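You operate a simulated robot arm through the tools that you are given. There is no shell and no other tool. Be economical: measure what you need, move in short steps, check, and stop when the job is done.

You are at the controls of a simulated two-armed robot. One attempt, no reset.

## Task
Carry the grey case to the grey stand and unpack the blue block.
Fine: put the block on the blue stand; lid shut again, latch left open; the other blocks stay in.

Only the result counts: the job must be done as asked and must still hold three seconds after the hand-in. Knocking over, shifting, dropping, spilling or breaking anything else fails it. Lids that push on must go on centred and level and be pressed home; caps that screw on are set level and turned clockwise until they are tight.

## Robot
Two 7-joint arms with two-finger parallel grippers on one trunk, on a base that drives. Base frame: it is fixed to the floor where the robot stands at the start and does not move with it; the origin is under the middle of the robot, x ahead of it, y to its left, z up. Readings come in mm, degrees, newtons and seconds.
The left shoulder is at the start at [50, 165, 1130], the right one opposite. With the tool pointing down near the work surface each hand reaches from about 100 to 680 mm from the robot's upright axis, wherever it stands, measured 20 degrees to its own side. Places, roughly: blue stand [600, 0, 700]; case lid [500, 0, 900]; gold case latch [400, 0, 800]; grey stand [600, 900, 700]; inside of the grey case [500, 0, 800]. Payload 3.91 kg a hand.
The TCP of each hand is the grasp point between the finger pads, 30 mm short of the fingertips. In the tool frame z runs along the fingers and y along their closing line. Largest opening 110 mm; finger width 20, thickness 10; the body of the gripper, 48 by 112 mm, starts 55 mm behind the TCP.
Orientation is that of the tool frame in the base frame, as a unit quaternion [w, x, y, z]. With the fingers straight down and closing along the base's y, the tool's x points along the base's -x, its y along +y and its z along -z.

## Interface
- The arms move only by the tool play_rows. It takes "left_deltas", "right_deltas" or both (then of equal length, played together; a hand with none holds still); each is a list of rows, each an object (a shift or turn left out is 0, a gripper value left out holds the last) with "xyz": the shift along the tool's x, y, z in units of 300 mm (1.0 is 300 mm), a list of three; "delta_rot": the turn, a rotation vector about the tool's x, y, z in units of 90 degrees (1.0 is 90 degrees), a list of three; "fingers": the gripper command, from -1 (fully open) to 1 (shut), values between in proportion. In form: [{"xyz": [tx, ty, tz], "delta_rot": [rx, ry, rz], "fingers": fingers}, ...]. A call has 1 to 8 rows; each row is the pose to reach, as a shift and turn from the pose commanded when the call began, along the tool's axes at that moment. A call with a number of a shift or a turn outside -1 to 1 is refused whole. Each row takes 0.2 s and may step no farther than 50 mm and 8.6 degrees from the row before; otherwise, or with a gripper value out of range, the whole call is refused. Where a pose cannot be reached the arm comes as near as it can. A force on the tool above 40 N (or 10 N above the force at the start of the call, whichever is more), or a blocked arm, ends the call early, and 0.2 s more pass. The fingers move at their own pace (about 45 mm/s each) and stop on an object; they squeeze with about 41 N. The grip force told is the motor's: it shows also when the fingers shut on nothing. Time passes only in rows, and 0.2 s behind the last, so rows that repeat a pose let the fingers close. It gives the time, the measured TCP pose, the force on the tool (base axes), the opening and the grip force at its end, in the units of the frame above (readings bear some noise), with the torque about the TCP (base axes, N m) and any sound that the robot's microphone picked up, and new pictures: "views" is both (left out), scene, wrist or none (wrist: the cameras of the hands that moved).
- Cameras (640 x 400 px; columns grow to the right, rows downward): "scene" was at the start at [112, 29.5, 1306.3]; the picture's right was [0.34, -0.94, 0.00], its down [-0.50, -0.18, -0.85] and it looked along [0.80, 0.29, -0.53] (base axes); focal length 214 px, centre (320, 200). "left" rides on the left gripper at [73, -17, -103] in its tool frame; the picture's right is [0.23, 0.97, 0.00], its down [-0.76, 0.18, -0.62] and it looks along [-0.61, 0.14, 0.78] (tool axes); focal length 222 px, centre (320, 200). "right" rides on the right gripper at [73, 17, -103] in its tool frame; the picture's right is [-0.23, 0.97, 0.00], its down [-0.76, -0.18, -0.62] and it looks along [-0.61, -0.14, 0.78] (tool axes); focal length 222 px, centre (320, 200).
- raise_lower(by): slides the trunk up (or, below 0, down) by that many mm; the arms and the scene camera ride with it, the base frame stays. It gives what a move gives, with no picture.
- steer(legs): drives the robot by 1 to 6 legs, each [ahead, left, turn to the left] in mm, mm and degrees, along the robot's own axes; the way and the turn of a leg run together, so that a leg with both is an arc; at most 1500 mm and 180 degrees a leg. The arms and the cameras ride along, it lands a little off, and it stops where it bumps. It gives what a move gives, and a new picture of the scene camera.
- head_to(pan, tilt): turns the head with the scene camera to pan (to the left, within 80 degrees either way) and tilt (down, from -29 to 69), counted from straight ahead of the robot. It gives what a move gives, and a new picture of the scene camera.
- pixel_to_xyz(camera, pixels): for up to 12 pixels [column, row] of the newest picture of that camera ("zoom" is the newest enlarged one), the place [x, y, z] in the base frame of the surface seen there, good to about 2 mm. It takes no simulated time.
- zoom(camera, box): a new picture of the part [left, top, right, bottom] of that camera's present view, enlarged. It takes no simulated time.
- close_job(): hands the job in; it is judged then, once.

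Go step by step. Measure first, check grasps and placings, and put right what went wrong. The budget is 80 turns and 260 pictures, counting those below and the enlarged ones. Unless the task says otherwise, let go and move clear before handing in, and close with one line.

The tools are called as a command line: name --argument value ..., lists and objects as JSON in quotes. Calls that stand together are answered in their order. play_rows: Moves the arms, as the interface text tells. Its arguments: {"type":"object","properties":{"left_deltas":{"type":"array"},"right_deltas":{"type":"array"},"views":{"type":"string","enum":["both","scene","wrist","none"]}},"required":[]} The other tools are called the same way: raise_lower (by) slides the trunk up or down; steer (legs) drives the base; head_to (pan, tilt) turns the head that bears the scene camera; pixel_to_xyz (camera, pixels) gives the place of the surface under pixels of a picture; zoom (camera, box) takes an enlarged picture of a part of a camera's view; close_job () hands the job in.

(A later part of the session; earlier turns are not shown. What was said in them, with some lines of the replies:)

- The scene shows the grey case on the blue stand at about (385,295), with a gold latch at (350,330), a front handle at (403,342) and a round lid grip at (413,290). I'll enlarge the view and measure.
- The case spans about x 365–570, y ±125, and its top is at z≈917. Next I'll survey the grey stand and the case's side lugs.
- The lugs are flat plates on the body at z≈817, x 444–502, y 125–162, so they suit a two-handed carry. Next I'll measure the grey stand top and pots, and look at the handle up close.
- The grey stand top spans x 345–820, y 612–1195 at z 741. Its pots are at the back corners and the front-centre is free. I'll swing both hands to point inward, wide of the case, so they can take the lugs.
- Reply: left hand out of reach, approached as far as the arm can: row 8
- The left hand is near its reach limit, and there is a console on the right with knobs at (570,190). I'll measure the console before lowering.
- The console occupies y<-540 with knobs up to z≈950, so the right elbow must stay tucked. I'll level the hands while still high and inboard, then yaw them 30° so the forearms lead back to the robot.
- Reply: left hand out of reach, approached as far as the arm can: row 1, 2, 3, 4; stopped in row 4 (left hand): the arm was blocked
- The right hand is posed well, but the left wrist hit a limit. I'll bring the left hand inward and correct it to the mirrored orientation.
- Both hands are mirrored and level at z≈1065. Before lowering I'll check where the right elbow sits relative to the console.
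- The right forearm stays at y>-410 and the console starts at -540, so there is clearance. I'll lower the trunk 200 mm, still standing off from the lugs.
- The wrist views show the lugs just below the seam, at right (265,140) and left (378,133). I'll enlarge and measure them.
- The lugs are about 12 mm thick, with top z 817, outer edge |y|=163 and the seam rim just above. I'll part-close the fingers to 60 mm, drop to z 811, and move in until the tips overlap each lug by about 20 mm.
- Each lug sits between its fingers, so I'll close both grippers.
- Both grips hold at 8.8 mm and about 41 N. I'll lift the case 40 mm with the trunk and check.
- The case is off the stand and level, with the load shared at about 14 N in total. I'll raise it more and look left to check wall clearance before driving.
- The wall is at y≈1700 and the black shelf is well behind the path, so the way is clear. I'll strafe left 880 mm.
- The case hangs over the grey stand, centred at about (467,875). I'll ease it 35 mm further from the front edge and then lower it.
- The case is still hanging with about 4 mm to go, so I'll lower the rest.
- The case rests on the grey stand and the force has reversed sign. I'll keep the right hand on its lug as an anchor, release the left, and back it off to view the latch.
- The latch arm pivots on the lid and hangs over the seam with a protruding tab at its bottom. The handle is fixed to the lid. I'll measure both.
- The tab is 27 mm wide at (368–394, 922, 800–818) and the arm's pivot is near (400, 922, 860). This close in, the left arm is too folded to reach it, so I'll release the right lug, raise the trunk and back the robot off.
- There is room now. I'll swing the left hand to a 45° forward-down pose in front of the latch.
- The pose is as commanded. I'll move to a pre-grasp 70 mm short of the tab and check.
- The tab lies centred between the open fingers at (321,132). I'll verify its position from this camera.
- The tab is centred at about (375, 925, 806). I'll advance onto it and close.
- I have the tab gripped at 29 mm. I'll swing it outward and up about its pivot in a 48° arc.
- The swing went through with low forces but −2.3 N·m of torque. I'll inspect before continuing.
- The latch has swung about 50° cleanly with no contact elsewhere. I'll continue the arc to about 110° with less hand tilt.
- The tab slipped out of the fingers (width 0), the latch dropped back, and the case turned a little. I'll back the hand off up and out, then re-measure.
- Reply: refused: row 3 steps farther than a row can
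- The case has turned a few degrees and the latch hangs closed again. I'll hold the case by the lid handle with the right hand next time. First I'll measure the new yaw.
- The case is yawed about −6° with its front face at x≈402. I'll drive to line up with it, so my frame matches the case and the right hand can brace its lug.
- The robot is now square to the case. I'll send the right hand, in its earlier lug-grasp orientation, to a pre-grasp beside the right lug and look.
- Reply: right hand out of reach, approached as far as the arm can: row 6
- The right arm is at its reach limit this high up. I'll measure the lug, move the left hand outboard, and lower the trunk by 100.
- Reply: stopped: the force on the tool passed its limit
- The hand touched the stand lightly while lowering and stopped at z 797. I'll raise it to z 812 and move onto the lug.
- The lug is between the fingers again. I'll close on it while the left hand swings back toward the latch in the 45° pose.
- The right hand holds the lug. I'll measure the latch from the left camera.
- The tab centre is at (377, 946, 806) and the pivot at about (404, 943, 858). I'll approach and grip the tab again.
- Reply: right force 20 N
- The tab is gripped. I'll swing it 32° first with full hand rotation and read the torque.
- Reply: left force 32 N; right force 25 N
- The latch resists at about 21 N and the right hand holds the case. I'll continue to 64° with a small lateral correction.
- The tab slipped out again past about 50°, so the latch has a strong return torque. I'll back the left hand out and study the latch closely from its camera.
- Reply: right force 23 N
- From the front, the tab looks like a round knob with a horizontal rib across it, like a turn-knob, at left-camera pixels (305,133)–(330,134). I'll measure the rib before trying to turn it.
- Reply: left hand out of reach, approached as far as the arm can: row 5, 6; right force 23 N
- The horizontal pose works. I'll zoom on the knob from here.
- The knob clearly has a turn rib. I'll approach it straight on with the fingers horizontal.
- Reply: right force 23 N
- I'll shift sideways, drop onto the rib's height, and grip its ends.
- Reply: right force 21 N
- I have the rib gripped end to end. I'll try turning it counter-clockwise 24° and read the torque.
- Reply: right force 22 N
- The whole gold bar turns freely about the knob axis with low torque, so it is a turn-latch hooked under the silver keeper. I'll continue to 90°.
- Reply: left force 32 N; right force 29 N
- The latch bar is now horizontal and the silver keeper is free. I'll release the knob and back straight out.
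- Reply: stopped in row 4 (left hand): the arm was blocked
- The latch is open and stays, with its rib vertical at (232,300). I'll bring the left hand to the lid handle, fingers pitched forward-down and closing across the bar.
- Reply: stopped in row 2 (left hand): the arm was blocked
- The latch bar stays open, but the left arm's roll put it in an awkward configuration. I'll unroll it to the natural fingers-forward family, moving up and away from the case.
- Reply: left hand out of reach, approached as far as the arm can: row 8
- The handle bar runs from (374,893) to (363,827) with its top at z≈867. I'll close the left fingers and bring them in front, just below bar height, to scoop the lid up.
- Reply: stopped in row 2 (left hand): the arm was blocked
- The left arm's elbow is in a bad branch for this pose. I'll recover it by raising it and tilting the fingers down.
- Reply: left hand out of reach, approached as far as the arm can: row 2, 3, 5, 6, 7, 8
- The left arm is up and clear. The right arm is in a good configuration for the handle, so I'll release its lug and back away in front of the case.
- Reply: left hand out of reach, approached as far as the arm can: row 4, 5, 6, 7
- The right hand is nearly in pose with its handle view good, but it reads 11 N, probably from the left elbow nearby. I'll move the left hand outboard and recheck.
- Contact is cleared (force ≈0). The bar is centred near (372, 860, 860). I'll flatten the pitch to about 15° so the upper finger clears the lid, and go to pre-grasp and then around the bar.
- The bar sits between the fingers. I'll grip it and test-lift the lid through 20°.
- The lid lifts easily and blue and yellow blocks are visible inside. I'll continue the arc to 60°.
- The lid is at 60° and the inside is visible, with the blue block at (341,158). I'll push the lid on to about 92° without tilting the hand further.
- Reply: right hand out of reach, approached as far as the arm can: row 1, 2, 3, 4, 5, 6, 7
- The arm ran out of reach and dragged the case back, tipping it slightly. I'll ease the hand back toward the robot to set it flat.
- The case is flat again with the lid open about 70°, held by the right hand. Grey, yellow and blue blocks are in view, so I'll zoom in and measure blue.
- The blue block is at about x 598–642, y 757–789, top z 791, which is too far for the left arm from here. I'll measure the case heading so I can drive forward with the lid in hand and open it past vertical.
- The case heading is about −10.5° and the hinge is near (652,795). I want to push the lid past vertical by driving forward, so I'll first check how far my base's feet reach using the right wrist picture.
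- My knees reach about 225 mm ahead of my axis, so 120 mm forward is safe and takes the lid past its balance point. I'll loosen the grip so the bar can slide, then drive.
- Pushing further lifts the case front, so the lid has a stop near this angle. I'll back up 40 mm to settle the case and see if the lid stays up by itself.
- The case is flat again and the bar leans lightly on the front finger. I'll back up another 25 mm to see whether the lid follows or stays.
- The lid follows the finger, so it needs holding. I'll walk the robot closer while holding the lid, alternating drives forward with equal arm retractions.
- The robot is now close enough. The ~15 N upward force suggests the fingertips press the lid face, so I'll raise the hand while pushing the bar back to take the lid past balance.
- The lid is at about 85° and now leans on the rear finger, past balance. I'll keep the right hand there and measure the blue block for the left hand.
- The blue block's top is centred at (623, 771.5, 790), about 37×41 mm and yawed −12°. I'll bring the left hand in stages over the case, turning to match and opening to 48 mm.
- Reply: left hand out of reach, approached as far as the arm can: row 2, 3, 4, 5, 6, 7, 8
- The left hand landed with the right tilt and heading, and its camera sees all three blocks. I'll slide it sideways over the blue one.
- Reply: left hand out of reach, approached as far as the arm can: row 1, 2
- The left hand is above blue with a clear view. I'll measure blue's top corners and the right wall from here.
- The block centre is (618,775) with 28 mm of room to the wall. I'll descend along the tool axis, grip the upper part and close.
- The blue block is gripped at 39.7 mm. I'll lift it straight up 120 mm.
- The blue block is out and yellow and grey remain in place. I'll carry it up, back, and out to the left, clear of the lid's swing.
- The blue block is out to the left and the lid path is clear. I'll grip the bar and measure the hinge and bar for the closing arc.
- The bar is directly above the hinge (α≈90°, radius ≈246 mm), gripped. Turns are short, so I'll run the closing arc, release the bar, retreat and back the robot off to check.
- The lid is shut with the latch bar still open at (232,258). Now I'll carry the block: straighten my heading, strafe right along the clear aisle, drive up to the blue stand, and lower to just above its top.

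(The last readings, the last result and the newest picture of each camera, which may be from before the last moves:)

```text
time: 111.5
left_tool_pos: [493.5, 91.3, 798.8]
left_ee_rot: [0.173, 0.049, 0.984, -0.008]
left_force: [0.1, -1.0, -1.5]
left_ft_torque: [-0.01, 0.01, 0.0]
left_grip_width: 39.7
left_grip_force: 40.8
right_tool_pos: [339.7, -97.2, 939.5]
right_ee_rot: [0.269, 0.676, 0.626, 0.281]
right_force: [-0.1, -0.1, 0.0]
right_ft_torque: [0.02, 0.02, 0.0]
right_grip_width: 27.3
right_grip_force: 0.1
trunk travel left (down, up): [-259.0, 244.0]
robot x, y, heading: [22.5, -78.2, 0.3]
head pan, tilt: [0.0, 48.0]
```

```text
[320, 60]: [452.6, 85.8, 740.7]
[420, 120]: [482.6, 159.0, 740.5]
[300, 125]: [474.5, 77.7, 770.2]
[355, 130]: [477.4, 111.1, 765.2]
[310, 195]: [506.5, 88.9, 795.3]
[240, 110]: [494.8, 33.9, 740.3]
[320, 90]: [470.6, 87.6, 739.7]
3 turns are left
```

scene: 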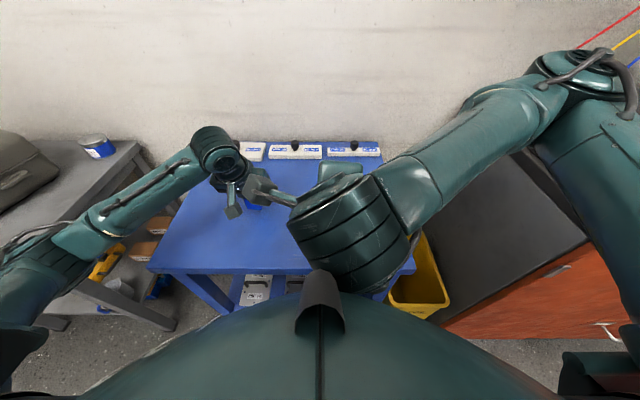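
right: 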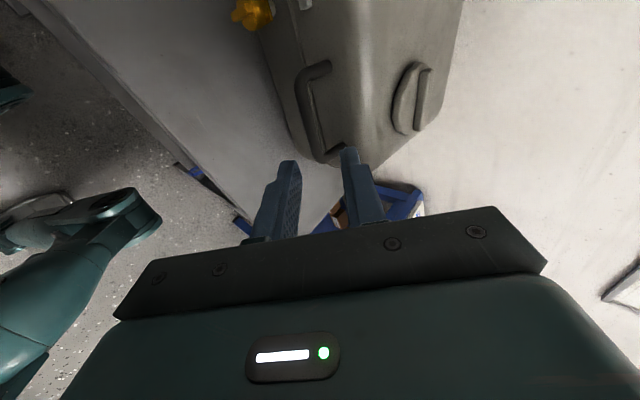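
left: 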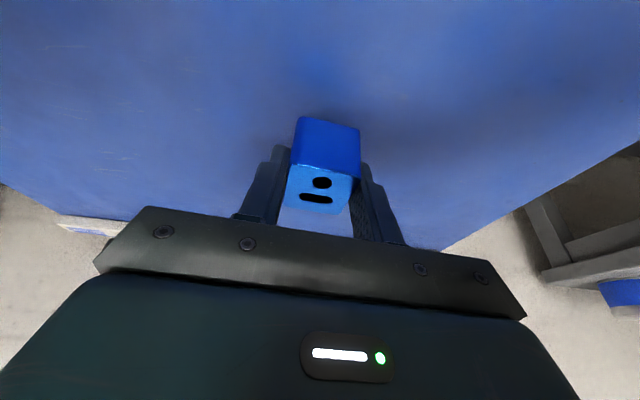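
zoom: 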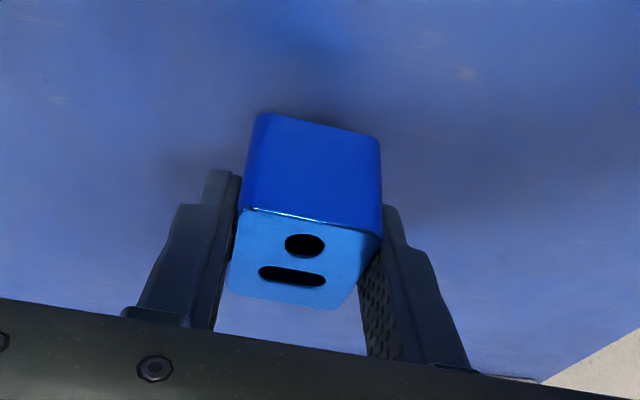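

The block hangs level about 20 mm above the blue stand. I'll lower it, release, lift straight off, and check.

play_rows --left_deltas '[{"xyz": [0.011, 0, 0.031]}, {"xyz": [0.018, 0, 0.052]}, {"xyz": [0.0215, 0, 0.0613]}, {"xyz": [0.0215, 0, 0.0613]}]' --views "none"

play_rows --left_deltas '[{"fingers": 0}, {"fingers": 0}, {"fingers": 0}, {"xyz": [-0.033, 0, -0.094], "fingers": 0}, {"xyz": [-0.083, 0, -0.236], "fingers": 0}, {"xyz": [-0.132, 0, -0.377], "fingers": 0}, {"xyz": [-0.182, 0, -0.519], "fingers": 0}]' --views "wrist"

steer --legs '[[-150, 0, 0]]'

head_to --pan 40 --tilt 35

zoom --camera "left" --box '[160, 0, 480, 220]'

```text
time: 112.5
left_tool_pos: [493.2, 91.5, 780.7]
left_ee_rot: [0.173, 0.05, 0.984, -0.008]
left_force: [-0.6, 0.1, -1.3]
left_ft_torque: [-0.04, -0.01, -0.04]
left_grip_width: 39.8
left_grip_force: 41.0
right_tool_pos: [340.4, -97.5, 940.4]
right_ee_rot: [0.27, 0.677, 0.625, 0.281]
right_force: [0.1, -0.9, 0.8]
right_ft_torque: [0.01, 0.0, 0.02]
right_grip_width: 27.4
right_grip_force: 0.1
trunk travel left (down, up): [-259.0, 244.0]
robot x, y, heading: [16.7, -80.9, 0.2]
head pan, tilt: [0.0, 48.0]
```

```text
time: 114.1
left_tool_pos: [488.6, 92.8, 947.1]
left_ee_rot: [0.172, 0.051, 0.984, -0.007]
left_force: [0.2, 1.1, 0.0]
left_ft_torque: [-0.01, 0.01, 0.0]
left_grip_width: 54.9
left_grip_force: 0.0
right_tool_pos: [339.6, -96.6, 940.0]
right_ee_rot: [0.268, 0.676, 0.626, 0.282]
right_force: [0.6, 0.2, -1.2]
right_ft_torque: [0.05, 0.0, -0.01]
right_grip_width: 27.5
right_grip_force: 0.0
trunk travel left (down, up): [-259.0, 244.0]
robot x, y, heading: [17.0, -81.1, 0.1]
head pan, tilt: [0.0, 48.0]
```

left: 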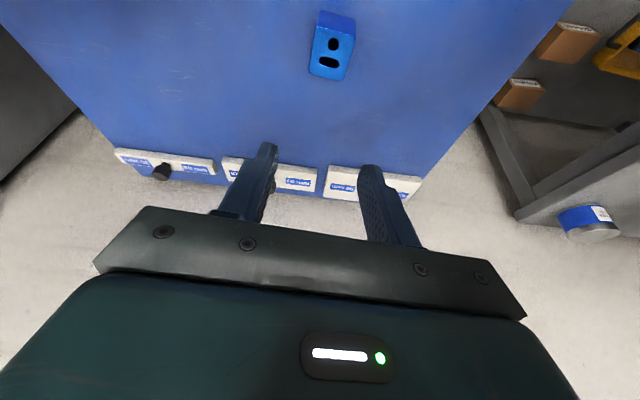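

```text
time: 115.4
left_tool_pos: [341.0, 92.7, 946.5]
left_ee_rot: [0.173, 0.05, 0.984, -0.008]
left_force: [-0.3, -0.2, 0.4]
left_ft_torque: [-0.01, -0.02, 0.01]
left_grip_width: 54.9
left_grip_force: 0.2
right_tool_pos: [190.8, -97.1, 941.3]
right_ee_rot: [0.27, 0.676, 0.626, 0.281]
right_force: [-0.4, 0.4, -0.3]
right_ft_torque: [0.01, -0.01, 0.0]
right_grip_width: 27.7
right_grip_force: 0.1
trunk travel left (down, up): [-259.0, 244.0]
robot x, y, heading: [-133.9, -81.1, 0.3]
head pan, tilt: [0.0, 48.0]
```

scene: 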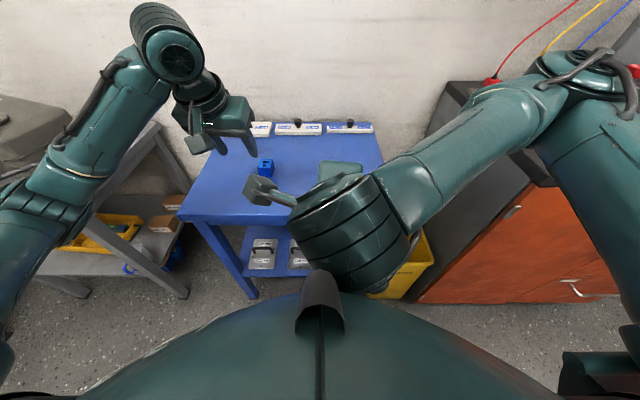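

```text
time: 116.5
left_tool_pos: [341.1, 93.0, 946.4]
left_ee_rot: [0.173, 0.05, 0.984, -0.009]
left_force: [-0.1, -0.5, -1.0]
left_ft_torque: [0.02, 0.01, 0.0]
left_grip_width: 55.0
left_grip_force: 0.1
right_tool_pos: [191.1, -97.8, 941.5]
right_ee_rot: [0.27, 0.676, 0.625, 0.282]
right_force: [0.1, -0.6, 0.1]
right_ft_torque: [0.0, 0.0, 0.02]
right_grip_width: 27.6
right_grip_force: 0.0
trunk travel left (down, up): [-259.0, 244.0]
robot x, y, heading: [-135.7, -79.4, 0.0]
head pan, tilt: [40.0, 35.0]
```

scene: 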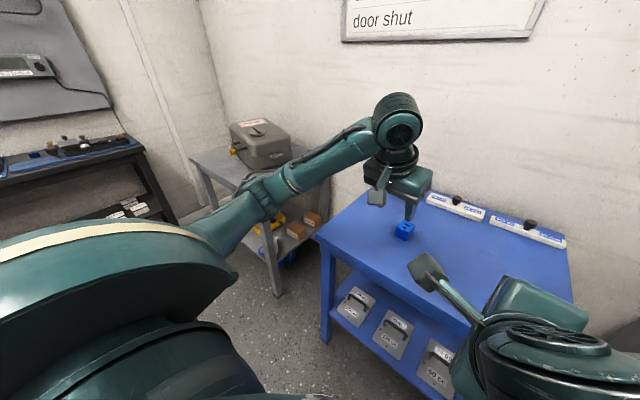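

```text
1.82 times, centred on (320, 110) of left
2 turns are left
```

zoom: 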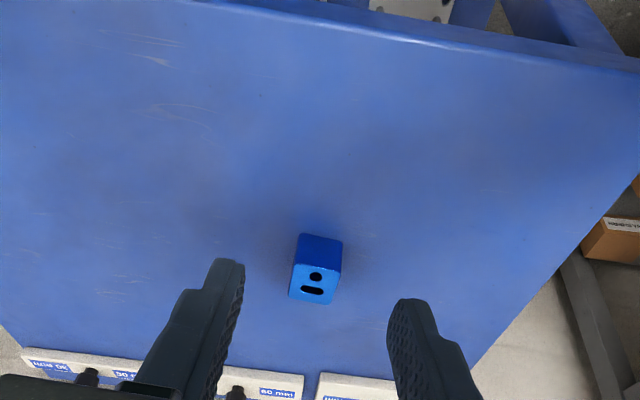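

The blue block stands upright on the blue stand, the case sits shut on the grey stand with its latch open, and both hands are clear. I'm handing in the job.

close_job

```text
The job is handed in.
```

The job is handed in: the grey case is on the grey stand with its lid shut and its latch left open. The blue block stands on the blue stand, and the other two blocks are still in the case.
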